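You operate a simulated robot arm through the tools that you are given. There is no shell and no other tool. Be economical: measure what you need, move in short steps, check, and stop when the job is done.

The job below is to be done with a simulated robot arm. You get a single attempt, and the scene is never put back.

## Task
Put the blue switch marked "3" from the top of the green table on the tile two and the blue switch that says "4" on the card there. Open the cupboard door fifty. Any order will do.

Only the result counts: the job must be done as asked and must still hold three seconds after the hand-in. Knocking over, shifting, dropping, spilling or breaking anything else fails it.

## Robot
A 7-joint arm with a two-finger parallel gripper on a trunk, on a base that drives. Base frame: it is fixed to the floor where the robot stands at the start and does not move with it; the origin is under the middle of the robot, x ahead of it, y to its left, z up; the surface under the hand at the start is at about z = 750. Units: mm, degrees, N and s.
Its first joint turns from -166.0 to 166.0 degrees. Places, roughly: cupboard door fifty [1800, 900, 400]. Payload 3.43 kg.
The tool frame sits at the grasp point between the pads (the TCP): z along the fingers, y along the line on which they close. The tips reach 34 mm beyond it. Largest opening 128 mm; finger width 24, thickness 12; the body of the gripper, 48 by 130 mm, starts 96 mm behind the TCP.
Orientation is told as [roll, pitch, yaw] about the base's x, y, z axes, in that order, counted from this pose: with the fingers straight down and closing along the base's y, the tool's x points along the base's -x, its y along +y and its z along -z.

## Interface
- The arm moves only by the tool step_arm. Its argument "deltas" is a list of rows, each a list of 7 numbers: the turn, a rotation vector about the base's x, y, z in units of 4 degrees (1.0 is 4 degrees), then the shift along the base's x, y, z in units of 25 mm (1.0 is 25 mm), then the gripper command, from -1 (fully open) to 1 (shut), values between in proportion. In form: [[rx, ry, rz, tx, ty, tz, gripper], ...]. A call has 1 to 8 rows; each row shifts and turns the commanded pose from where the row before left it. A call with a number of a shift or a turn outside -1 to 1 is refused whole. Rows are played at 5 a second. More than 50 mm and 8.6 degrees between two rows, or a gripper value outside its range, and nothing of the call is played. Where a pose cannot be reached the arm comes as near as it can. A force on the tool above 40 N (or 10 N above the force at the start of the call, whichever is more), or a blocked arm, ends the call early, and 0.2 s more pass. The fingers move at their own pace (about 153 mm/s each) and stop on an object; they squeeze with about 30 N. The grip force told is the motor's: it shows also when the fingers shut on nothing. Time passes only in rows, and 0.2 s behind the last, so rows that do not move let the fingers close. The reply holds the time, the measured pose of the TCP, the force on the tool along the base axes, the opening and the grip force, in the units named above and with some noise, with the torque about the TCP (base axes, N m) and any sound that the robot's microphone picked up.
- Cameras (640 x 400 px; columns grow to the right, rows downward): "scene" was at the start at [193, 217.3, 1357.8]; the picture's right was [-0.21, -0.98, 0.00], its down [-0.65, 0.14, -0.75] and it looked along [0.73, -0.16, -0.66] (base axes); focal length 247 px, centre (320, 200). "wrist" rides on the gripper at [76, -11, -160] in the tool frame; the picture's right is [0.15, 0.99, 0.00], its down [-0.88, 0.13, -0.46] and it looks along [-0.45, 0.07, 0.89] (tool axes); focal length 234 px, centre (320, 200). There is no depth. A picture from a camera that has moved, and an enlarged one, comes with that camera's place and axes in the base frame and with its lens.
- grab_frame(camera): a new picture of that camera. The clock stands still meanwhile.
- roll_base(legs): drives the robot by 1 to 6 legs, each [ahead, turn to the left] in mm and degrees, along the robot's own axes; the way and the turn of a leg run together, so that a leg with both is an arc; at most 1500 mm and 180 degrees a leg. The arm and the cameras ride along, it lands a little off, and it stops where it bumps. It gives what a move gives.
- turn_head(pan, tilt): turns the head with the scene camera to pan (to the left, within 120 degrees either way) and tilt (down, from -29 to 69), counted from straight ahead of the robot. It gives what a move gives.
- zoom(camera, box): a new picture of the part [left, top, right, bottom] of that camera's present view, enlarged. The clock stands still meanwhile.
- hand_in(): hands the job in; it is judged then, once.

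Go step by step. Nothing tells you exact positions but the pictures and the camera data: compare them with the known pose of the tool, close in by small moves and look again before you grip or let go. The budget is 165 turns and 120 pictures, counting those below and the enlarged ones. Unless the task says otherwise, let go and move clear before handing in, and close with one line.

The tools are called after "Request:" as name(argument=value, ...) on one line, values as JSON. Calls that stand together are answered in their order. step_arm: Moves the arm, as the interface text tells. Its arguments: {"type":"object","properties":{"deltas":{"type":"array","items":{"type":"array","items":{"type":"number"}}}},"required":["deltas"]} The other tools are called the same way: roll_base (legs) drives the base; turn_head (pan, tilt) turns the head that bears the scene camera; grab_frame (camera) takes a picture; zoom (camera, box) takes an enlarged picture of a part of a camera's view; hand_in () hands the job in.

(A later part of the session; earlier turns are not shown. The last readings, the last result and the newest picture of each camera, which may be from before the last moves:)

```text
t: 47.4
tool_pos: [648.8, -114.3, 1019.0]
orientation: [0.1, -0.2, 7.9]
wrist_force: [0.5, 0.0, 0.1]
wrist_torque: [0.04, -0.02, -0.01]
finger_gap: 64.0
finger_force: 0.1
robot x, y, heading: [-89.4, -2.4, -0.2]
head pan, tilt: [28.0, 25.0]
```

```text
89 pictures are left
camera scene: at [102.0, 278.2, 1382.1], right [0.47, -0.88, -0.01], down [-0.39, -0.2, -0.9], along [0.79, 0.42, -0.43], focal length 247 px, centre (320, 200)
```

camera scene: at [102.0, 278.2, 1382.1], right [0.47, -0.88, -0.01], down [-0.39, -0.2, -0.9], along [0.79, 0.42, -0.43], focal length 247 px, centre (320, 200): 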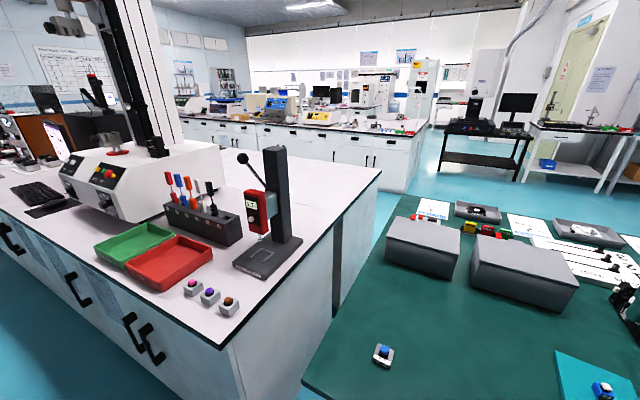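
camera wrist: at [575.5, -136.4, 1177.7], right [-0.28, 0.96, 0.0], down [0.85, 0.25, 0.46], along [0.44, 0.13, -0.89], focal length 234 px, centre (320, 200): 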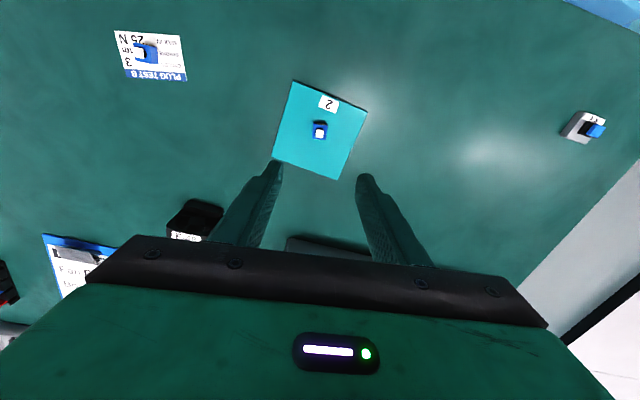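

Both switches are placed. The island bench on the left seems to have its far-side doors facing +x near (1800,900), so I need a route round the table; I look to the right and ahead.

Request:
turn_head(pan=-45, tilt=25)

Request:
grab_frame(camera="scene")

Request:
turn_head(pan=-100, tilt=35)

Request:
grab_frame(camera="scene")

Request:
turn_head(pan=80, tilt=30)

Request:
grab_frame(camera="scene")

Request:
turn_head(pan=0, tilt=20)

Request:
grab_frame(camera="scene")

```text
t: 48.8
tool_pos: [648.5, -113.5, 1019.6]
orientation: [0.1, -0.3, 8.0]
wrist_force: [0.0, 0.0, -0.5]
wrist_torque: [0.03, 0.0, -0.02]
finger_gap: 64.0
finger_force: 0.0
robot x, y, heading: [-87.2, -3.2, 0.2]
head pan, tilt: [-45.0, 25.0]
```

```text
88 pictures are left
camera scene: at [85.8, 169.9, 1382.4], right [-0.71, -0.71, 0.01], down [-0.31, 0.3, -0.9], along [0.64, -0.64, -0.43], focal length 247 px, centre (320, 200)
```

scene: 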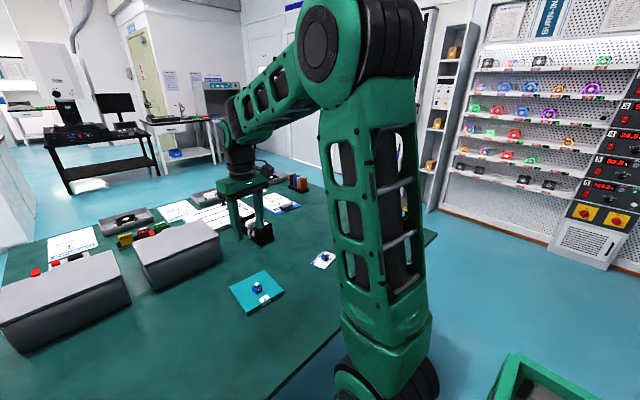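

```text
t: 50.1
tool_pos: [649.5, -115.0, 1018.8]
orientation: [0.1, -0.3, 8.0]
wrist_force: [-0.3, -0.5, 0.0]
wrist_torque: [-0.01, 0.0, -0.01]
finger_gap: 63.6
finger_force: 0.1
robot x, y, heading: [-92.2, -4.0, -0.1]
head pan, tilt: [-100.0, 35.0]
```

```text
87 pictures are left
camera scene: at [5.2, 148.2, 1367.7], right [-0.98, 0.17, 0.01], down [0.09, 0.56, -0.82], along [-0.15, -0.81, -0.57], focal length 247 px, centre (320, 200)
```

scene: 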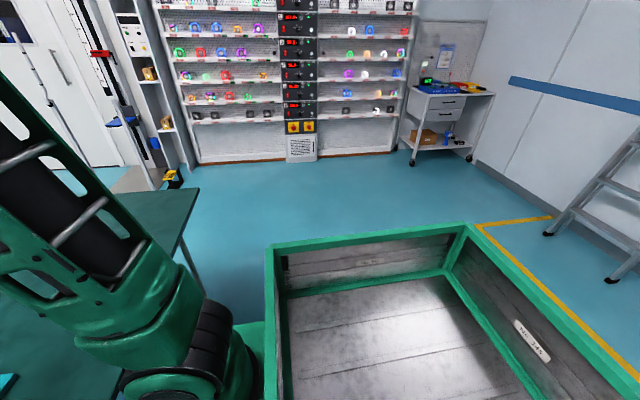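

```text
t: 52.8
tool_pos: [649.0, -114.8, 1018.2]
orientation: [0.1, -0.3, 8.0]
wrist_force: [0.4, -0.2, -0.4]
wrist_torque: [0.01, 0.0, -0.01]
finger_gap: 64.2
finger_force: 0.0
robot x, y, heading: [-87.7, -0.1, -0.0]
head pan, tilt: [80.0, 30.0]
```

```text
86 pictures are left
camera scene: at [36.3, 324.1, 1375.1], right [0.98, -0.17, -0.01], down [-0.1, -0.49, -0.86], along [0.14, 0.85, -0.5], focal length 247 px, centre (320, 200)
```

scene: 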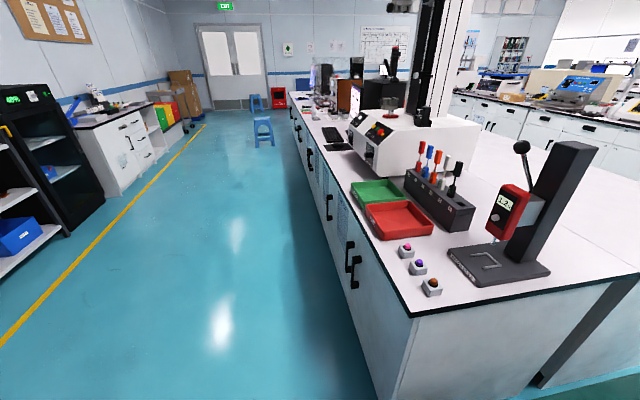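

```text
t: 54.3
tool_pos: [649.3, -114.6, 1019.3]
orientation: [0.1, -0.3, 7.9]
wrist_force: [-0.1, 0.3, 0.3]
wrist_torque: [-0.01, 0.0, 0.02]
finger_gap: 64.0
finger_force: 0.1
robot x, y, heading: [-90.5, 0.2, 0.4]
head pan, tilt: [0.0, 20.0]
```

```text
85 pictures are left
camera scene: at [113.9, 235.0, 1390.1], right [0.0, -1.0, 0.0], down [-0.35, 0.0, -0.93], along [0.93, 0.0, -0.35], focal length 247 px, centre (320, 200)
```

scene: 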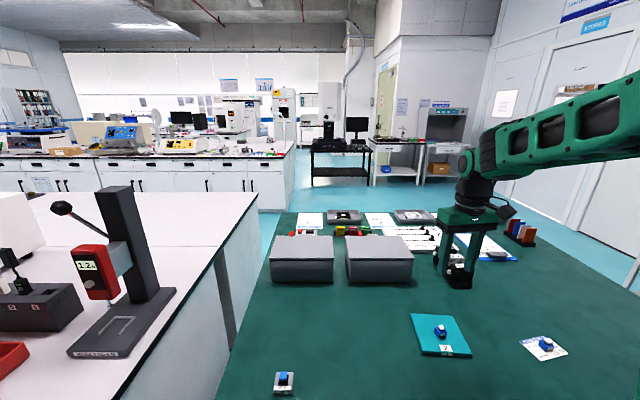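

I need to know the robot's own footprint before driving, so I look down at it.

Request:
turn_head(pan=-60, tilt=69)

Request:
grab_frame(camera="scene")

Request:
turn_head(pan=-120, tilt=50)

Request:
grab_frame(camera="scene")

Request:
turn_head(pan=120, tilt=50)

Request:
grab_frame(camera="scene")

```text
t: 55.6
tool_pos: [650.1, -115.8, 1019.0]
orientation: [0.1, -0.2, 8.1]
wrist_force: [0.6, -0.2, 0.7]
wrist_torque: [0.01, 0.03, -0.02]
finger_gap: 63.9
finger_force: 0.1
robot x, y, heading: [-88.8, -0.5, 0.1]
head pan, tilt: [-60.0, 68.8]
```

```text
84 pictures are left
camera scene: at [47.9, 186.5, 1323.5], right [-0.87, -0.5, 0.01], down [-0.47, 0.81, -0.36], along [0.17, -0.31, -0.93], focal length 247 px, centre (320, 200)
```

scene: 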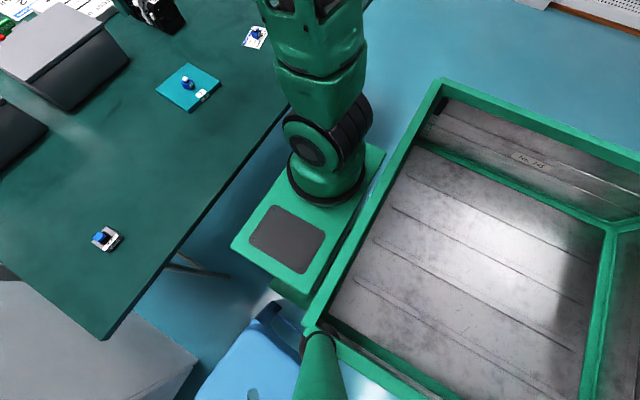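

```text
t: 56.9
tool_pos: [648.0, -114.9, 1018.7]
orientation: [0.1, -0.3, 8.0]
wrist_force: [-0.1, 0.2, -0.7]
wrist_torque: [0.0, 0.0, 0.0]
finger_gap: 63.9
finger_force: 0.1
robot x, y, heading: [-91.9, -0.4, 0.1]
head pan, tilt: [-120.0, 50.0]
```

```text
83 pictures are left
camera scene: at [-18.3, 168.3, 1346.3], right [-0.87, 0.5, 0.01], down [0.37, 0.66, -0.65], along [-0.33, -0.56, -0.76], focal length 247 px, centre (320, 200)
```

scene: 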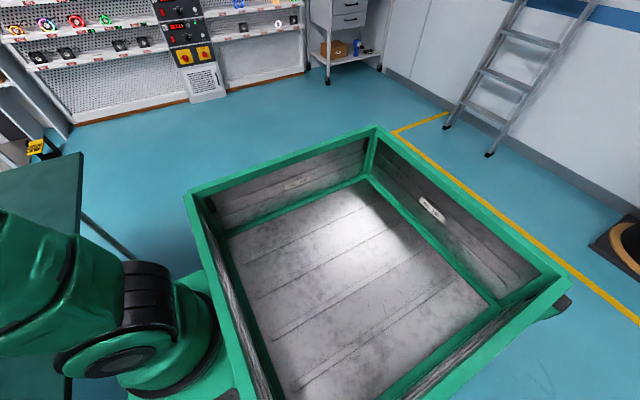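

```text
t: 60.3
tool_pos: [649.0, -115.5, 1019.4]
orientation: [0.2, -0.1, 8.0]
wrist_force: [0.0, -0.2, 0.9]
wrist_torque: [0.04, 0.01, -0.01]
finger_gap: 63.8
finger_force: 0.1
robot x, y, heading: [-92.7, -4.3, -0.1]
head pan, tilt: [120.0, 50.0]
```

```text
82 pictures are left
camera scene: at [-18.3, 301.7, 1346.3], right [0.87, 0.5, -0.01], down [0.37, -0.66, -0.65], along [-0.33, 0.56, -0.76], focal length 247 px, centre (320, 200)
```

scene: 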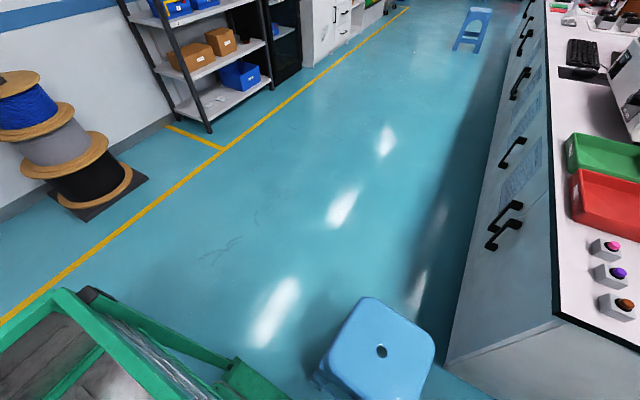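

The robot is about ±400 mm long and ±270 wide, with a stool to its left. Door fifty should face +x on the island's far side, so I back off and go round the table's right side.

Request:
roll_base(legs=[[-500, 0], [0, -90]])

Request:
turn_head(pan=0, tilt=30)

Request:
grab_frame(camera="scene")

```text
t: 67.6
tool_pos: [-712.0, -737.9, 1017.9]
orientation: [0.1, -0.2, -82.4]
wrist_force: [0.2, 0.3, 0.1]
wrist_torque: [-0.03, -0.01, 0.0]
finger_gap: 63.8
finger_force: 0.1
robot x, y, heading: [-566.8, -1.4, -90.5]
head pan, tilt: [120.0, 50.0]
```

```text
t: 69.6
tool_pos: [-712.9, -725.0, 1028.4]
orientation: [0.0, -0.9, -82.4]
wrist_force: [0.5, 1.8, 0.0]
wrist_torque: [-0.01, -0.01, -0.01]
finger_gap: 64.1
finger_force: 0.1
robot x, y, heading: [-568.8, 1.1, -90.3]
head pan, tilt: [0.0, 30.0]
```

```text
81 pictures are left
camera scene: at [-331.9, -201.1, 1374.0], right [-1.0, 0.01, 0.0], down [0.0, 0.51, -0.86], along [-0.01, -0.86, -0.51], focal length 247 px, centre (320, 200)
```

scene: 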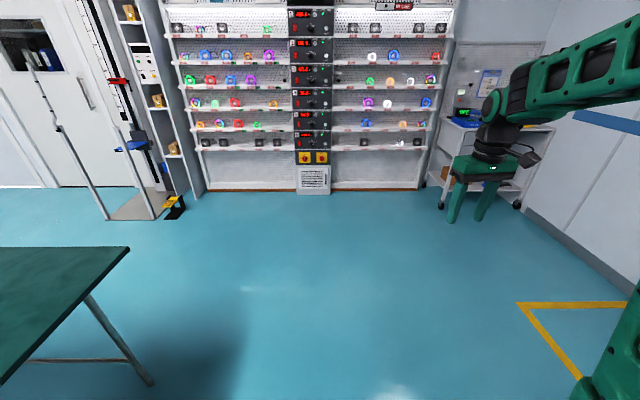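

Request:
roll_base(legs=[[1450, 0], [0, 90.4], [1000, 0]])

Request:
grab_frame(camera="scene")

```text
t: 86.1
tool_pos: [1157.5, -1560.1, 1026.9]
orientation: [0.1, -0.9, 8.5]
wrist_force: [-0.7, -0.4, -0.9]
wrist_torque: [0.0, 0.0, 0.01]
finger_gap: 63.8
finger_force: 0.0
robot x, y, heading: [430.8, -1430.6, 0.2]
head pan, tilt: [0.0, 30.0]
```

```text
80 pictures are left
camera scene: at [628.3, -1188.6, 1374.0], right [0.01, -1.0, 0.0], down [-0.51, 0.0, -0.86], along [0.86, 0.01, -0.51], focal length 247 px, centre (320, 200)
```

scene: 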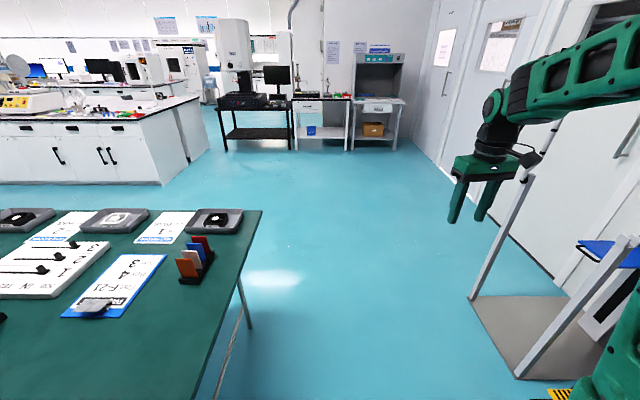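

Request:
roll_base(legs=[[1100, 0], [1100, 0], [0, 90], [1400, 0]])

Request:
turn_head(pan=30, tilt=30)

Request:
grab_frame(camera="scene")

```text
t: 108.1
tool_pos: [2727.9, 715.8, 1036.4]
orientation: [-0.1, -1.6, 99.1]
wrist_force: [-0.1, 0.4, -0.2]
wrist_torque: [0.02, 0.01, 0.01]
finger_gap: 63.9
finger_force: 0.2
robot x, y, heading: [2603.1, 2.9, 91.4]
head pan, tilt: [0.0, 30.0]
```

```text
t: 109.1
tool_pos: [2728.5, 702.5, 1046.2]
orientation: [-0.2, -2.3, 99.1]
wrist_force: [-0.3, -0.6, -0.5]
wrist_torque: [0.03, 0.03, 0.01]
finger_gap: 64.1
finger_force: 0.0
robot x, y, heading: [2601.3, 0.4, 90.9]
head pan, tilt: [30.0, 30.0]
```

```text
79 pictures are left
camera scene: at [2318.5, 181.7, 1374.2], right [0.86, 0.52, -0.01], down [0.26, -0.44, -0.86], along [-0.45, 0.73, -0.51], focal length 247 px, centre (320, 200)
```

scene: 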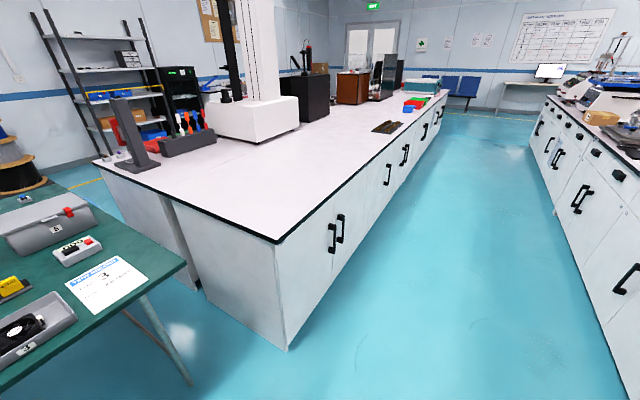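

Request:
zoom(camera="scene", box=[260, 160, 420, 350])

```text
2.11 times, centred on (340, 255) of scene
camera zoom: at [2318.5, 181.7, 1374.2], right [0.86, 0.52, -0.01], down [0.26, -0.44, -0.86], along [-0.45, 0.73, -0.51], focal length 521 px, centre (278, 84)
```

zoom: 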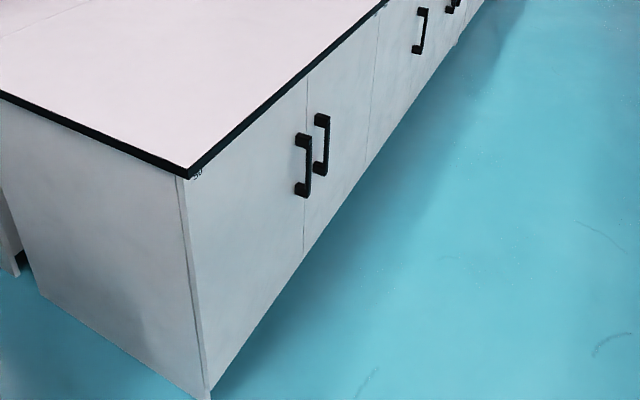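

Request:
zoom(camera="scene", box=[300, 180, 360, 217])

Request:
zoom(camera="scene", box=[274, 225, 306, 245])

```text
10.67 times, centred on (330, 198) of scene
camera zoom: at [2318.5, 181.7, 1374.2], right [0.86, 0.52, -0.01], down [0.26, -0.44, -0.86], along [-0.45, 0.73, -0.51], focal length 2639 px, centre (213, 216)
```

zoom: 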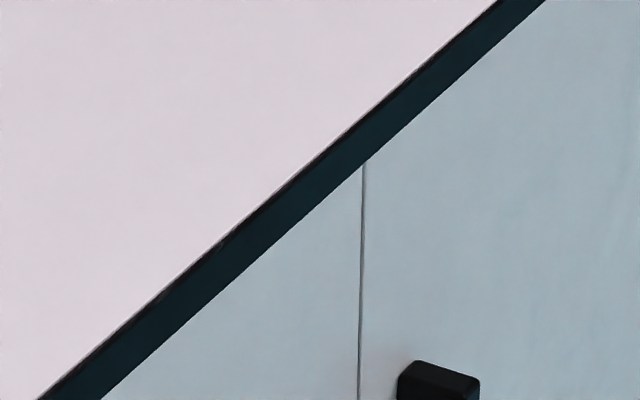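

```text
16.00 times, centred on (290, 235) of scene
camera zoom: at [2318.5, 181.7, 1374.2], right [0.86, 0.52, -0.01], down [0.26, -0.44, -0.86], along [-0.45, 0.73, -0.51], focal length 3959 px, centre (800, -360)
```

zoom: 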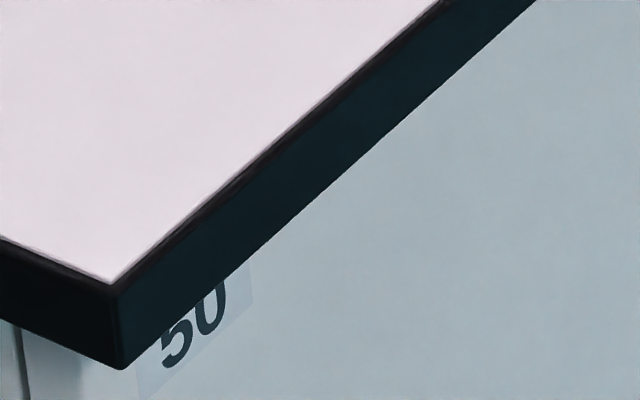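

The first door carries label "50": hinge at about y=715, vertical bar handle near (1825,1132), z 380–580. I drive up and face it (heading 180).

Request:
roll_base(legs=[[1020, 0], [0, 89], [-110, 0]])

Request:
turn_head(pan=0, tilt=45)

Request:
grab_frame(camera="scene")

```text
t: 119.5
tool_pos: [1983.8, 1162.7, 1045.5]
orientation: [-0.2, -2.3, -171.9]
wrist_force: [0.3, 0.5, 0.1]
wrist_torque: [-0.06, 0.03, 0.02]
finger_gap: 64.0
finger_force: 0.0
robot x, y, heading: [2683.3, 1040.8, -179.7]
head pan, tilt: [30.0, 30.0]
```

```text
t: 120.5
tool_pos: [1998.1, 1163.2, 1054.8]
orientation: [-0.2, -3.0, -172.0]
wrist_force: [-0.2, -0.2, -0.2]
wrist_torque: [0.01, 0.0, 0.01]
finger_gap: 63.8
finger_force: 0.1
robot x, y, heading: [2687.6, 1043.3, -179.6]
head pan, tilt: [0.0, 45.0]
```

```text
75 pictures are left
camera scene: at [2498.6, 806.3, 1351.6], right [-0.01, 1.0, 0.0], down [0.72, 0.01, -0.7], along [-0.7, -0.01, -0.72], focal length 247 px, centre (320, 200)
```

scene: 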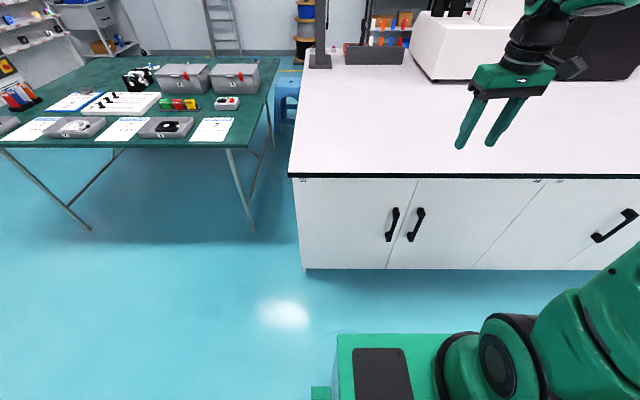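

Request:
zoom(camera="scene", box=[360, 190, 450, 260])

```text
5.71 times, centred on (405, 225) of scene
camera zoom: at [2498.6, 806.3, 1351.6], right [-0.01, 1.0, 0.0], down [0.72, 0.01, -0.7], along [-0.7, -0.01, -0.72], focal length 1414 px, centre (-166, 57)
```

zoom: 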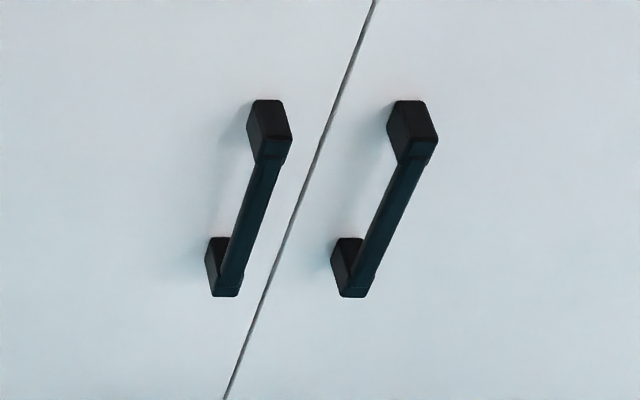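

Handle bar: y≈1115, x≈1822, z 400–575. I turn the tool forward-and-down (35° below horizontal) while lowering, staying clear of the door.

Request:
step_arm(deltas=[[0, 1, -1, 0, -0.25, -0.5, 0], [0, 1, -1, 0, -0.25, -0.5, 0], [0, 1, 0, 0, -0.25, -0.5, 0], [0, 1, 0, 0, -0.25, -0.5, 0], [0, 1, 0, 0, -0.25, -0.5, 0], [0, 1, 0, 0, -0.25, -0.5, 0], [0, 1, 0, 0, -0.25, -0.5, 0], [0, 0, 0, 0, -0.2, 0, 0]])

Request:
step_arm(deltas=[[0, 1, 0, 0, 0, -0.8, 0], [0, 1, 0, 0, 0, -0.8, 0], [0, 1, 0, 0, 0, -0.8, 0], [0, 1, 0, 0, 0, -0.8, 0], [0, 1, 0, 0, 0, -0.8, 0], [0, 1, 0, 0, 0, -0.8, 0], [0, 1, 0, 0, 0, -0.8, 0], [0, 0, 0, 0, 0, 0, 0]])

Request:
grab_frame(camera="scene")

```text
t: 122.2
tool_pos: [1998.2, 1115.0, 965.5]
orientation: [-0.9, -31.1, -179.9]
wrist_force: [-0.1, 0.3, -0.2]
wrist_torque: [0.01, -0.03, 0.0]
finger_gap: 64.1
finger_force: 0.1
robot x, y, heading: [2684.4, 1045.2, -179.5]
head pan, tilt: [0.0, 45.0]
```

```text
t: 124.0
tool_pos: [1894.9, 1118.0, 858.3]
orientation: [-1.1, -59.0, -179.7]
wrist_force: [-0.2, 0.5, -0.6]
wrist_torque: [-0.01, 0.03, -0.04]
finger_gap: 63.7
finger_force: 0.1
out of reach, approached as far as the arm can: row 2, 3, 4, 5, 6, 7
robot x, y, heading: [2682.3, 1042.2, -179.6]
head pan, tilt: [0.0, 45.0]
```

```text
73 pictures are left
camera scene: at [2498.7, 806.4, 1351.6], right [-0.01, 1.0, 0.0], down [0.72, 0.01, -0.7], along [-0.7, 0.0, -0.72], focal length 247 px, centre (320, 200)
```

scene: 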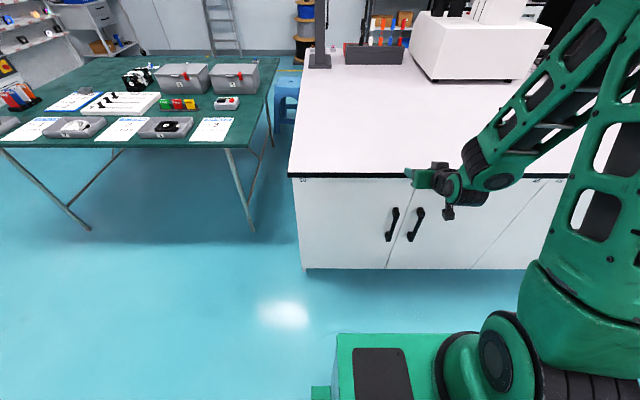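

Too cramped for that tilt. I'll use a steeper tool (30° from vertical) and want a bit more standoff, so I check the room behind.

Request:
turn_head(pan=120, tilt=60)

Request:
grab_frame(camera="scene")

Request:
turn_head(pan=-120, tilt=45)

Request:
grab_frame(camera="scene")

```text
t: 126.0
tool_pos: [1895.0, 1118.9, 857.8]
orientation: [-1.1, -59.0, -179.6]
wrist_force: [0.2, 0.1, -0.3]
wrist_torque: [0.01, 0.01, 0.02]
finger_gap: 64.0
finger_force: 0.1
robot x, y, heading: [2685.8, 1045.8, -179.4]
head pan, tilt: [120.0, 60.0]
```

```text
72 pictures are left
camera scene: at [2613.9, 749.4, 1333.7], right [-0.86, -0.51, -0.01], down [-0.43, 0.75, -0.51], along [0.26, -0.43, -0.86], focal length 247 px, centre (320, 200)
```

scene: 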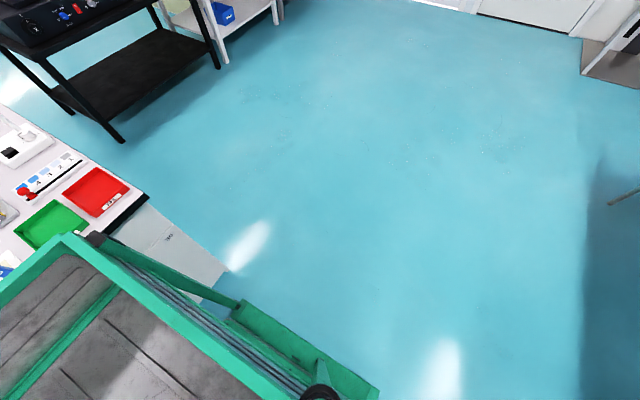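

```text
t: 129.4
tool_pos: [1894.5, 1119.1, 858.9]
orientation: [-1.0, -59.0, -179.7]
wrist_force: [0.4, -0.1, 0.3]
wrist_torque: [-0.02, 0.03, -0.03]
finger_gap: 64.0
finger_force: 0.0
robot x, y, heading: [2684.3, 1043.8, -179.6]
head pan, tilt: [-120.0, 45.0]
```

```text
71 pictures are left
camera scene: at [2620.0, 877.7, 1353.2], right [0.87, -0.49, 0.01], down [-0.34, -0.61, -0.71], along [0.36, 0.61, -0.7], focal length 247 px, centre (320, 200)
```

scene: 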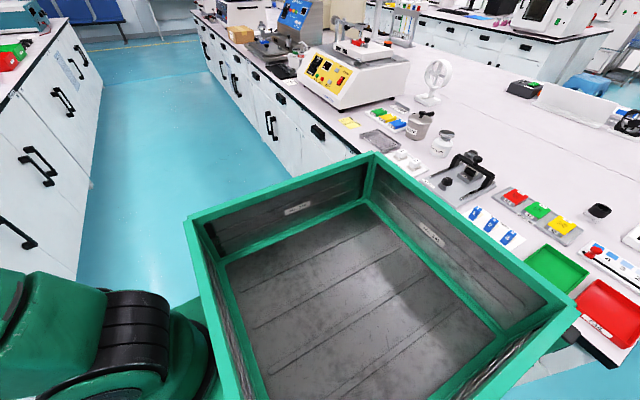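

Clearance behind is only about 100 mm, so I stay here. I reduce the tilt to about 30° from vertical first.

Request:
step_arm(deltas=[[0, -1, 0, 0, 0, 0, 0], [0, -1, 0, 0, 0, 0, 0], [0, -1, 0, 0, 0, 0, 0], [0, -1, 0, 0, 0, 0, 0], [0, -1, 0, 0, 0, 0, 0], [0, -1, 0, 0, 0, 0, 0], [0, -1, 0, 0, 0, 0, 0], [0, 0, 0, 0, 0, 0, 0]])

Request:
turn_head(pan=0, tilt=45)

```text
t: 131.2
tool_pos: [1895.4, 1118.8, 857.2]
orientation: [-0.9, -30.9, -179.8]
wrist_force: [-0.8, 0.6, 0.9]
wrist_torque: [0.02, 0.02, -0.02]
finger_gap: 64.0
finger_force: 0.0
robot x, y, heading: [2686.5, 1043.1, -179.7]
head pan, tilt: [-120.0, 45.0]
```

```text
t: 133.2
tool_pos: [1894.6, 1118.5, 857.1]
orientation: [-0.9, -31.0, -179.7]
wrist_force: [-0.3, -0.2, 0.8]
wrist_torque: [0.0, 0.02, -0.01]
finger_gap: 63.9
finger_force: 0.1
robot x, y, heading: [2687.2, 1042.8, -179.7]
head pan, tilt: [0.0, 45.0]
```

Request:
step_arm(deltas=[[0, 0, 0, 0, 0, -1, 0], [0, 0, 0, 0, 0, -1, 0], [0, 0, 0, 0, 0, -1, 0], [0, 0, 0, 0, 0, -1, 0], [0, 0, 0, 0, 0, -1, 0], [0, 0, 0, 0, 0, -1, 0], [0, 0, 0, 0, 0, -1, 0], [0, 0, 0, 0, 0, 0, 0]])

Request:
grab_frame(camera="scene")

```text
t: 135.0
tool_pos: [1896.0, 1118.8, 682.2]
orientation: [-0.9, -31.0, -179.7]
wrist_force: [0.5, 0.6, -0.1]
wrist_torque: [-0.01, -0.01, 0.0]
finger_gap: 64.1
finger_force: 0.0
robot x, y, heading: [2686.4, 1043.4, -179.8]
head pan, tilt: [0.0, 45.0]
```

```text
70 pictures are left
camera scene: at [2498.6, 806.4, 1351.6], right [-0.01, 1.0, 0.0], down [0.72, 0.01, -0.7], along [-0.7, 0.0, -0.72], focal length 247 px, centre (320, 200)
```

scene: 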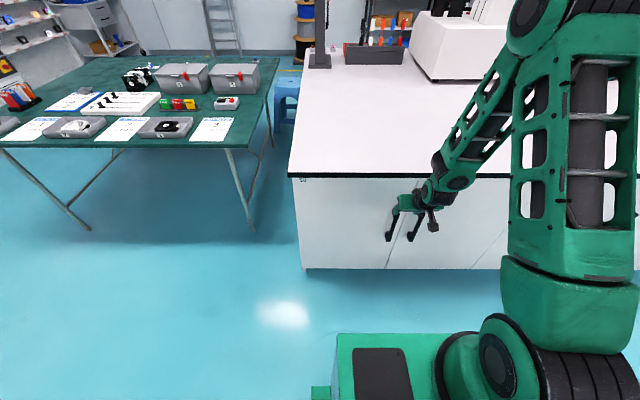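

Request:
step_arm(deltas=[[0, 0, 0, 0, 0, -1, 0], [0, 0, 0, 0, 0, -1, 0], [0, 0, 0, 0, 0, -1, 0], [0, 0, 0, 0, 0, -1, 0], [0, 0, 0, 0, 0, -1, 0], [0, 0, 0, 0, 0, -1, 0], [0, 0, 0, 0, 0, -1, 0], [0, 0, 0, 0, 0, 0, 0]])

Request:
grab_frame(camera="wrist")

Request:
zoom(camera="scene", box=[340, 150, 500, 270])

```text
t: 136.8
tool_pos: [1896.0, 1118.9, 507.1]
orientation: [-0.8, -31.0, -179.8]
wrist_force: [-0.4, -0.5, 0.0]
wrist_torque: [-0.05, -0.03, -0.01]
finger_gap: 63.7
finger_force: 0.0
robot x, y, heading: [2682.6, 1042.6, -179.7]
head pan, tilt: [0.0, 45.0]
```

```text
69 pictures are left
camera wrist: at [2044.3, 1127.8, 605.4], right [0.12, -0.99, -0.09], down [-0.52, -0.14, 0.84], along [-0.85, -0.05, -0.53], focal length 234 px, centre (320, 200)
```

wrist: 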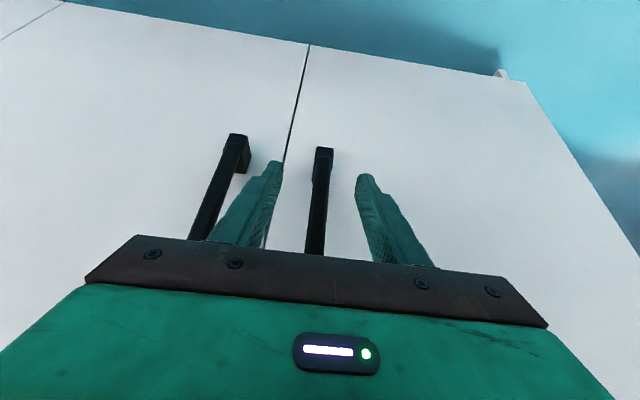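

```text
3.33 times, centred on (420, 210) of scene
camera zoom: at [2498.5, 806.4, 1351.6], right [-0.01, 1.0, 0.0], down [0.72, 0.01, -0.7], along [-0.7, 0.0, -0.72], focal length 825 px, centre (-13, 167)
```

zoom: 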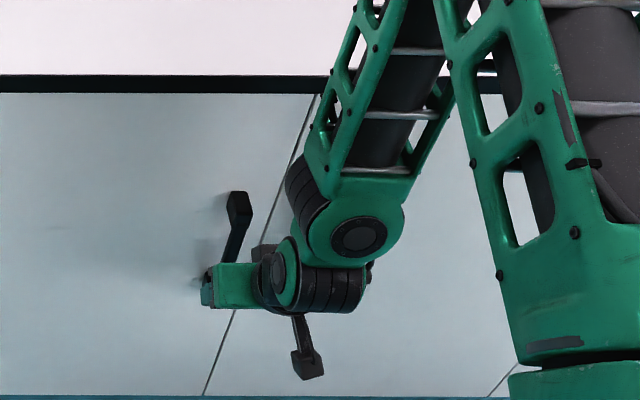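

The handle bar is centred between the fingers. I advance toward it.

Request:
step_arm(deltas=[[0, 0, 0, -0.6, 0, 0, 0], [0, 0, 0, -0.6, 0, 0, 0], [0, 0, 0, -0.6, 0, 0, 0], [0, 0, 0, -0.4, 0, 0, 0], [0, 0, 0, 0, 0, 0, 0], [0, 0, 0, 0, 0, 0, 0]])

Request:
grab_frame(camera="wrist")

```text
t: 138.2
tool_pos: [1840.8, 1118.6, 508.8]
orientation: [-0.9, -31.0, -179.8]
wrist_force: [0.0, -0.2, 0.3]
wrist_torque: [-0.01, -0.02, -0.03]
finger_gap: 63.7
finger_force: 0.1
robot x, y, heading: [2684.5, 1043.2, -179.8]
head pan, tilt: [0.0, 45.0]
```

```text
67 pictures are left
camera wrist: at [1989.2, 1128.4, 605.8], right [0.12, -0.99, -0.09], down [-0.52, -0.14, 0.84], along [-0.85, -0.05, -0.53], focal length 234 px, centre (320, 200)
```

wrist: 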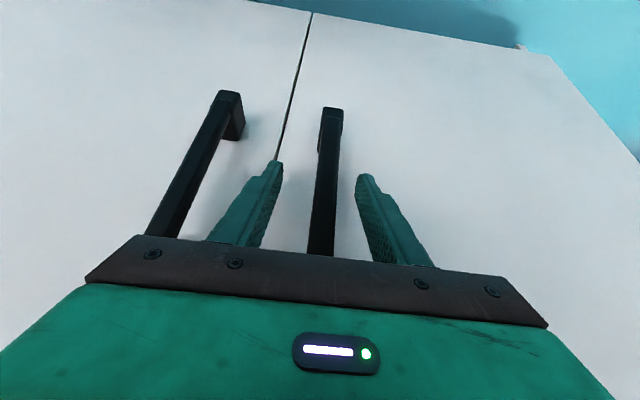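

Request:
step_arm(deltas=[[0, 0, 0, -0.24, 0, 0, 0], [0, 0, 0, -0.24, 0, 0, 0], [0, 0, 0, 0, 0, 0, 0]])

Request:
step_arm(deltas=[[0, 0, 0, 0, 0, 0, 0.4], [0, 0, 0, 0, 0, 0, 1], [0, 0, 0, 0, 0, 0, 1], [0, 0, 0, 0, 0, 0, 1]])

Request:
grab_frame(camera="wrist")

```text
t: 139.0
tool_pos: [1830.2, 1117.9, 507.9]
orientation: [-0.9, -30.9, -179.9]
wrist_force: [7.2, 0.0, 4.1]
wrist_torque: [-0.1, -0.08, 0.25]
finger_gap: 64.0
finger_force: 0.0
robot x, y, heading: [2682.9, 1038.1, -180.0]
head pan, tilt: [0.0, 45.0]
```

```text
t: 140.0
tool_pos: [1830.2, 1114.3, 507.6]
orientation: [-0.5, -30.9, -179.9]
wrist_force: [11.4, -27.1, -0.3]
wrist_torque: [-2.13, 0.28, 0.15]
finger_gap: 18.2
finger_force: 45.6
robot x, y, heading: [2684.5, 1040.3, -179.8]
head pan, tilt: [0.0, 45.0]
```

```text
66 pictures are left
camera wrist: at [1977.4, 1125.1, 605.2], right [0.12, -0.99, -0.08], down [-0.52, -0.14, 0.84], along [-0.84, -0.06, -0.53], focal length 234 px, centre (320, 200)
```

wrist: 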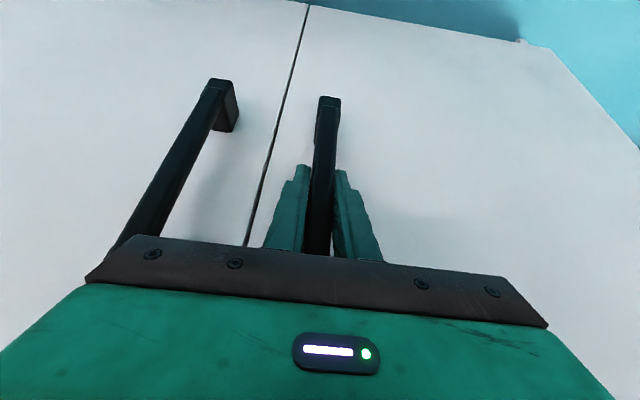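

Gripped on the bar. I relieve the side load and begin pulling along the arc.

Request:
step_arm(deltas=[[0, 0, 0, 0.1, -0.16, 0, 1], [0, 0, 0, 0, 0, 0, 1]])

Request:
step_arm(deltas=[[0, 0, -0.42, 0.47, -0.05, 0, 1], [0, 0, -0.42, 0.47, -0.05, 0, 1], [0, 0, 0, 0, 0, 0, 1]])

```text
t: 140.6
tool_pos: [1831.1, 1114.0, 507.6]
orientation: [-0.8, -31.0, -179.8]
wrist_force: [-1.3, -11.9, -12.9]
wrist_torque: [-2.93, 1.06, 0.26]
finger_gap: 18.3
finger_force: 45.4
robot x, y, heading: [2685.7, 1042.6, -179.9]
head pan, tilt: [0.0, 45.0]
```

```text
t: 141.4
tool_pos: [1854.4, 1112.1, 508.9]
orientation: [-1.1, -31.0, 176.7]
wrist_force: [-1.8, -5.5, -7.3]
wrist_torque: [-2.87, 0.23, 0.42]
finger_gap: 18.5
finger_force: 44.3
robot x, y, heading: [2685.5, 1044.2, -179.8]
head pan, tilt: [0.0, 45.0]
```

The door moves freely. I keep pulling.

Request:
step_arm(deltas=[[0, 0, -0.85, 0.94, -0.16, 0, 1], [0, 0, -0.85, 0.92, -0.22, 0, 1], [0, 0, -0.85, 0.91, -0.27, 0, 1], [0, 0, -0.85, 0.89, -0.32, 0, 1], [0, 0, -0.85, 0.87, -0.38, 0, 1], [0, 0, 0, 0, 0, 0, 1]])

Request:
grab_frame(camera="scene")

```text
t: 142.8
tool_pos: [1970.0, 1080.8, 508.3]
orientation: [-1.2, -30.9, 159.8]
wrist_force: [14.9, 27.6, -11.5]
wrist_torque: [-3.08, 0.66, 0.91]
finger_gap: 18.9
finger_force: 44.8
robot x, y, heading: [2684.1, 1045.5, -179.4]
head pan, tilt: [0.0, 45.0]
```

```text
65 pictures are left
camera scene: at [2498.4, 807.0, 1351.7], right [-0.01, 1.0, 0.0], down [0.72, 0.0, -0.7], along [-0.7, -0.01, -0.72], focal length 247 px, centre (320, 200)
```

scene: 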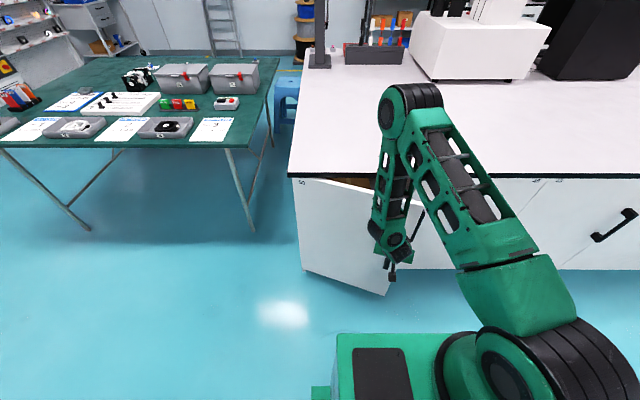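

Request:
step_arm(deltas=[[0, 0, -0.85, 0.82, -0.3, 0, 1], [0, 0, -0.85, 0.8, -0.4, 0, 1], [0, 0, -0.85, 0.78, -0.48, 0, 1], [0, 0, -0.85, 0.75, -0.53, 0, 1], [0, 0, 0, 0, 0, 0, 1]])

Request:
grab_frame(camera="scene")

```text
t: 144.0
tool_pos: [2048.1, 1035.5, 508.5]
orientation: [-1.0, -30.8, 146.3]
wrist_force: [20.8, 21.3, -14.6]
wrist_torque: [-4.28, -0.83, 1.72]
finger_gap: 19.0
finger_force: 45.5
robot x, y, heading: [2682.9, 1040.4, -179.6]
head pan, tilt: [0.0, 45.0]
```

```text
64 pictures are left
camera scene: at [2498.4, 806.9, 1351.7], right [-0.01, 1.0, 0.0], down [0.72, 0.0, -0.7], along [-0.7, 0.0, -0.72], focal length 247 px, centre (320, 200)
```

scene: 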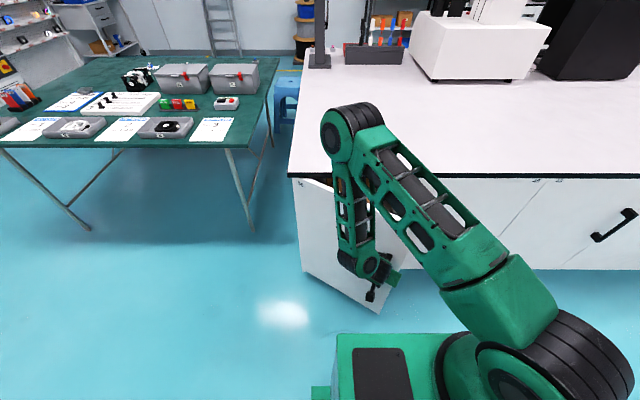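

Request:
step_arm(deltas=[[0, 0, -0.85, 0.87, -0.4, 0, 1], [0, 0, -0.85, 0.74, -0.6, 0, 1], [0, 0, -0.85, 0.7, -0.64, 0, 1], [0, 0, -0.85, 0.66, -0.68, 0, 1], [0, 0, 0, 0, 0, 0, 1]])

Request:
grab_frame(camera="scene")

```text
t: 145.2
tool_pos: [2120.7, 967.5, 514.3]
orientation: [1.1, -31.0, 132.0]
wrist_force: [-28.5, -22.2, -48.3]
wrist_torque: [1.07, -1.56, 0.26]
finger_gap: 18.8
finger_force: 45.1
robot x, y, heading: [2681.4, 1042.8, -179.7]
head pan, tilt: [0.0, 45.0]
stopped in row 5: the force on the tool passed its limit at 45 N (the readings are from after the stop); the commanded pose is now the measured one
```

```text
63 pictures are left
camera scene: at [2496.1, 806.0, 1351.2], right [-0.01, 1.0, 0.0], down [0.72, 0.01, -0.7], along [-0.7, 0.0, -0.72], focal length 247 px, centre (320, 200)
```

scene: 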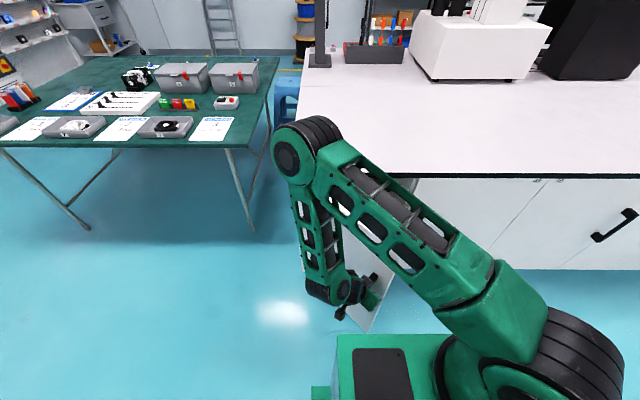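

The door is about 48° open and the arm is near its inner limit. I release the handle and rise clear.

Request:
step_arm(deltas=[[0, 0, 0, 0, 0, 0, 0.6], [0, 0, 0, 0, 0, 0, 0.2], [0, 0, 0, 0, 0, 0, 0], [0, 0, 0, 0, 0, 0, 0]])

Request:
grab_frame(camera="wrist")

```text
t: 146.2
tool_pos: [2123.3, 973.5, 516.8]
orientation: [0.3, -31.5, 132.1]
wrist_force: [-0.2, -0.5, -0.4]
wrist_torque: [-0.04, 0.01, 0.0]
finger_gap: 63.6
finger_force: 0.1
robot x, y, heading: [2683.7, 1039.3, -179.6]
head pan, tilt: [0.0, 45.0]
```

```text
62 pictures are left
camera wrist: at [2232.4, 872.7, 612.2], right [-0.65, -0.76, -0.07], down [-0.44, 0.3, 0.85], along [-0.62, 0.58, -0.52], focal length 234 px, centre (320, 200)
```

wrist: 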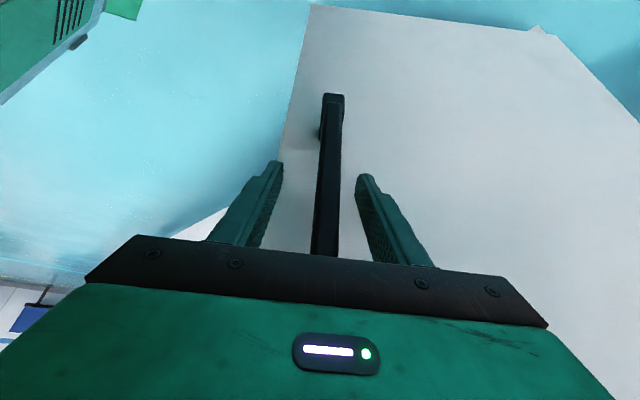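

Request:
step_arm(deltas=[[0, 0, 0, 0, 0, 0.8, 0], [0, 0, 0, 0, 0, 0.8, 0], [0, 0, 0, 0, 0, 1, 0], [0, 0, 0, 0, 0, 1, 0], [0, 0, 0, 0, 0, 1, 0], [0, 0, 0, 0, 0, 1, 0], [0, 0, 0, 0, 0, 1, 0], [0, 0, 0, 0, 0, 1, 0]])

Request:
step_arm(deltas=[[0, 0, 0, 0, 0, 1, 0], [0, 0, 0, 0, 0, 1, 0], [0, 0, 0, 0, 0, 1, 0], [0, 0, 0, 0, 0, 0, 0]])

Request:
grab_frame(camera="scene")

```text
t: 148.0
tool_pos: [2122.3, 974.6, 656.9]
orientation: [0.5, -31.5, 132.1]
wrist_force: [-0.2, -0.3, 0.4]
wrist_torque: [0.04, -0.01, -0.01]
finger_gap: 64.0
finger_force: 0.1
out of reach, approached as far as the arm can: row 7, 8
robot x, y, heading: [2683.9, 1042.4, -179.6]
head pan, tilt: [0.0, 45.0]
```

```text
t: 149.0
tool_pos: [2123.3, 974.0, 656.7]
orientation: [0.5, -31.5, 132.1]
wrist_force: [-0.3, 0.5, -0.8]
wrist_torque: [-0.02, -0.01, 0.0]
finger_gap: 64.1
finger_force: 0.1
out of reach, approached as far as the arm can: row 1, 2, 3
robot x, y, heading: [2685.7, 1038.8, -179.6]
head pan, tilt: [0.0, 45.0]
```

```text
61 pictures are left
camera scene: at [2498.4, 806.3, 1351.6], right [-0.01, 1.0, 0.0], down [0.72, 0.01, -0.7], along [-0.7, 0.0, -0.72], focal length 247 px, centre (320, 200)
```

scene: 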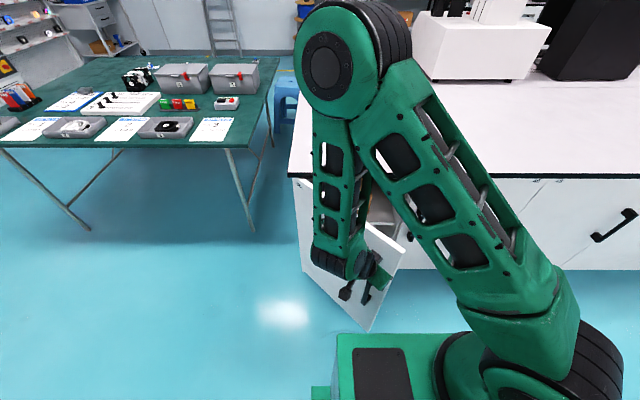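

Request:
step_arm(deltas=[[-0.74, -0.67, 0, 0.08, -0.08, 0, 0], [-0.74, -0.67, 0, 0.08, -0.08, 0, 0], [-0.74, -0.67, 0, 0, 0, 0.3, 0], [-0.74, -0.67, 0, 0, 0, 0.5, 0], [-0.74, -0.67, 0, 0, 0, 0.8, 0], [-0.74, -0.67, 0, 0, 0, 1, 0], [-0.74, -0.67, 0, 0, 0, 1, 0], [0, 0, 0, 0, 0, 1, 0]])

Request:
step_arm(deltas=[[0, 0, 0, 0, 0, 1, 0], [0, 0, 0, 0, 0, 1, 0], [0, 0, 0, 0, 0, 0, 0]])

Request:
grab_frame(camera="scene")

```text
t: 150.8
tool_pos: [2126.7, 977.8, 763.7]
orientation: [-1.6, -6.9, 132.6]
wrist_force: [0.0, -0.6, -0.1]
wrist_torque: [0.03, -0.03, -0.02]
finger_gap: 64.2
finger_force: 0.1
out of reach, approached as far as the arm can: row 1, 2, 4
robot x, y, heading: [2684.6, 1043.4, -179.5]
head pan, tilt: [0.0, 45.0]
```

```text
t: 151.6
tool_pos: [2125.5, 978.4, 812.4]
orientation: [-1.5, -6.8, 132.5]
wrist_force: [-0.3, 0.4, 0.1]
wrist_torque: [-0.01, 0.01, 0.0]
finger_gap: 64.0
finger_force: 0.0
robot x, y, heading: [2684.4, 1042.1, -179.8]
head pan, tilt: [0.0, 45.0]
```

```text
60 pictures are left
camera scene: at [2498.4, 806.4, 1351.6], right [-0.01, 1.0, 0.0], down [0.72, 0.01, -0.7], along [-0.7, 0.0, -0.72], focal length 247 px, centre (320, 200)
```

scene: 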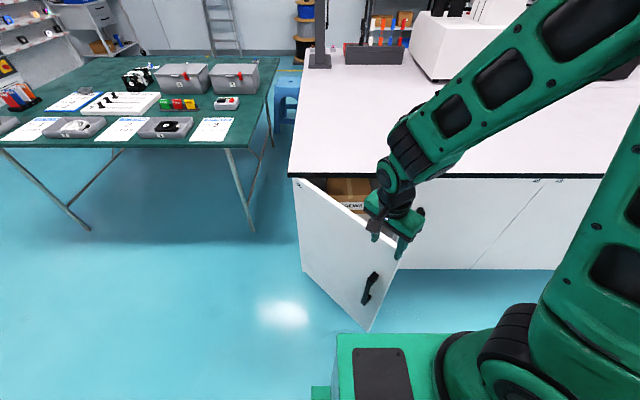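

The door stays open. I close the fingers, move over to its inner side, and will push it wider.

Request:
step_arm(deltas=[[0, 0, 0, -0.5, 0.4, 0, 1], [0, 0, 0, -1, 0.3, 0, 1], [0, 0, 0, -1, 0.3, 0, 1], [0, 0, 0, -1, 0.2, 0, 1], [0, 0, 0, -1, 0, 0, 1], [0, 0, 0, -1, 0, 0, 1], [0, 0, 0, -1, 0, 0, 1], [0, 0, 0, 0, 0, 0, 1]])

Request:
grab_frame(camera="wrist")

Request:
grab_frame(camera="scene")

```text
t: 153.4
tool_pos: [1963.6, 1007.5, 813.8]
orientation: [-1.6, -6.9, 132.6]
wrist_force: [0.4, -1.4, -0.8]
wrist_torque: [0.0, -0.03, -0.03]
finger_gap: 0.0
finger_force: 30.0
robot x, y, heading: [2680.6, 1041.7, -179.7]
head pan, tilt: [0.0, 45.0]
```

```text
59 pictures are left
camera wrist: at [2033.3, 942.6, 962.0], right [-0.63, -0.77, -0.05], down [-0.66, 0.51, 0.55], along [-0.41, 0.38, -0.83], focal length 234 px, centre (320, 200)
```

wrist: 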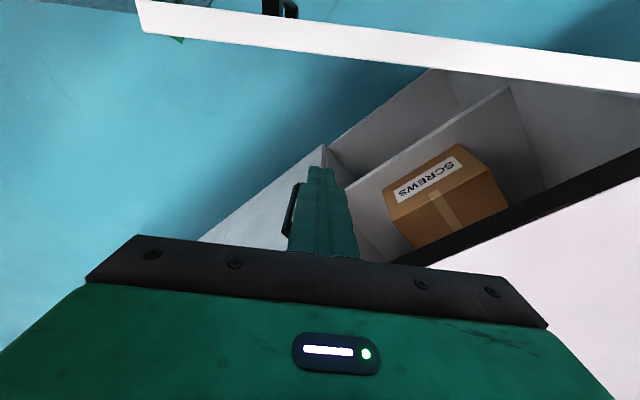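

```text
58 pictures are left
camera scene: at [2498.4, 806.4, 1351.6], right [-0.01, 1.0, 0.0], down [0.72, 0.01, -0.7], along [-0.7, 0.0, -0.72], focal length 247 px, centre (320, 200)
```

scene: 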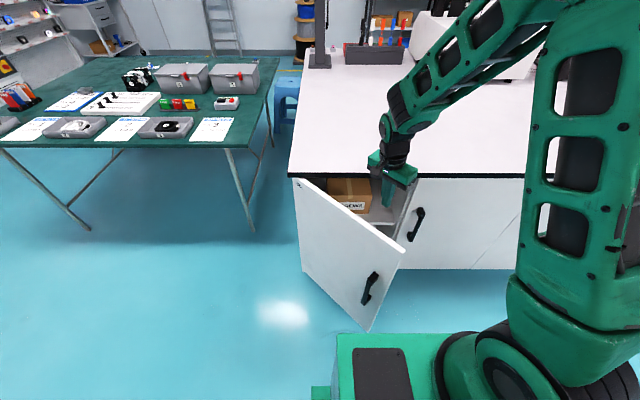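

Request:
step_arm(deltas=[[0, 0, 0, 0, 0, -1, 1], [0, 0, 0, 0, 0, -1, 1], [0, 0, 0, 0, 0, -1, 1], [0, 0, 0, 0, 0, -1, 1], [0, 0, 0, 0, 0, -1, 1], [0, 0, 0, 0, 0, -1, 1], [0, 0, 0, 0, 0, -0.5, 1], [0, 0, 0, 0, 0, 0, 1]])

Request:
step_arm(deltas=[[0, 0, 0, 0, -1, 0, 1], [0, 0, 0, 0, -1, 0, 1], [0, 0, 0, 0, -1, 0, 1], [0, 0, 0, 0, -1, 0, 1], [0, 0, 0, 0, -0.6, 0, 1], [0, 0, 0, 0, -0.6, 0, 1], [0, 0, 0, 0, 0, 0, 1]])

Request:
grab_frame(camera="scene")

```text
t: 155.2
tool_pos: [1964.0, 1007.7, 649.5]
orientation: [-1.7, -6.9, 132.6]
wrist_force: [-0.8, -0.5, -0.2]
wrist_torque: [0.01, -0.02, -0.03]
finger_gap: 0.1
finger_force: 30.5
robot x, y, heading: [2684.6, 1043.8, -179.4]
head pan, tilt: [0.0, 45.0]
```

```text
t: 156.8
tool_pos: [1963.8, 878.2, 651.2]
orientation: [-1.6, -6.9, 132.5]
wrist_force: [0.4, 0.2, 0.4]
wrist_torque: [-0.01, -0.03, 0.0]
finger_gap: 0.1
finger_force: 30.3
robot x, y, heading: [2685.1, 1044.0, -179.8]
head pan, tilt: [0.0, 45.0]
```

```text
57 pictures are left
camera scene: at [2498.4, 806.3, 1351.6], right [-0.01, 1.0, 0.0], down [0.72, 0.0, -0.7], along [-0.7, 0.0, -0.72], focal length 247 px, centre (320, 200)
```

scene: 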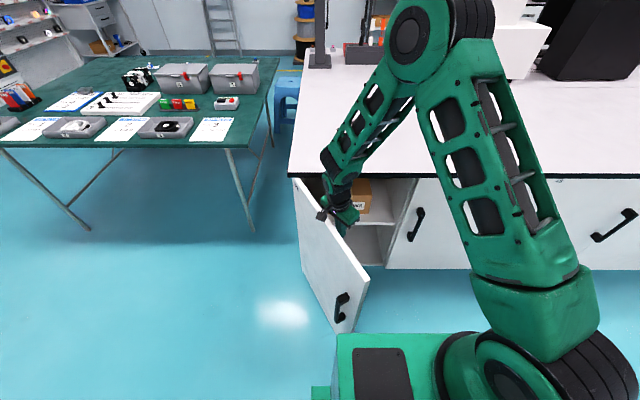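

Request:
step_arm(deltas=[[0, 0, 0, 0, -0.6, 0, 1], [0, 0, 0, 0, -0.6, 0, 1], [0, 0, 0, 0, -0.6, 0, 1], [0, 0, 0, 0, -0.6, 0, 1], [0, 0, 0, 0, -0.6, 0, 1], [0, 0, 0, 0, 0, 0, 1]])

Request:
grab_frame(camera="scene")

```text
t: 158.2
tool_pos: [1964.7, 800.9, 649.9]
orientation: [-1.6, -7.0, 132.6]
wrist_force: [-0.2, 0.7, -1.0]
wrist_torque: [-0.06, -0.01, -0.01]
finger_gap: 0.0
finger_force: 30.3
robot x, y, heading: [2683.0, 1039.6, -179.7]
head pan, tilt: [0.0, 45.0]
```

```text
56 pictures are left
camera scene: at [2498.3, 806.3, 1351.6], right [-0.01, 1.0, 0.0], down [0.72, 0.0, -0.7], along [-0.7, 0.0, -0.72], focal length 247 px, centre (320, 200)
```

scene: 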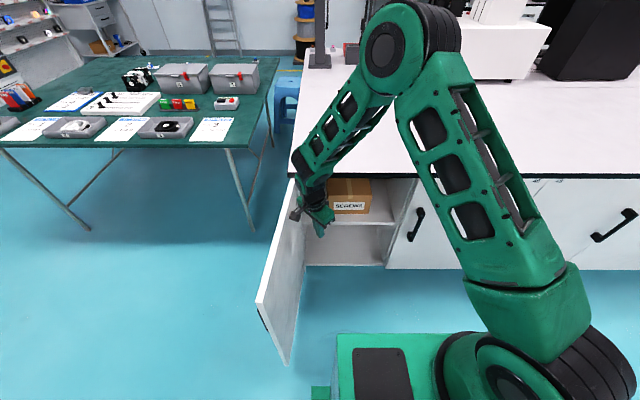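

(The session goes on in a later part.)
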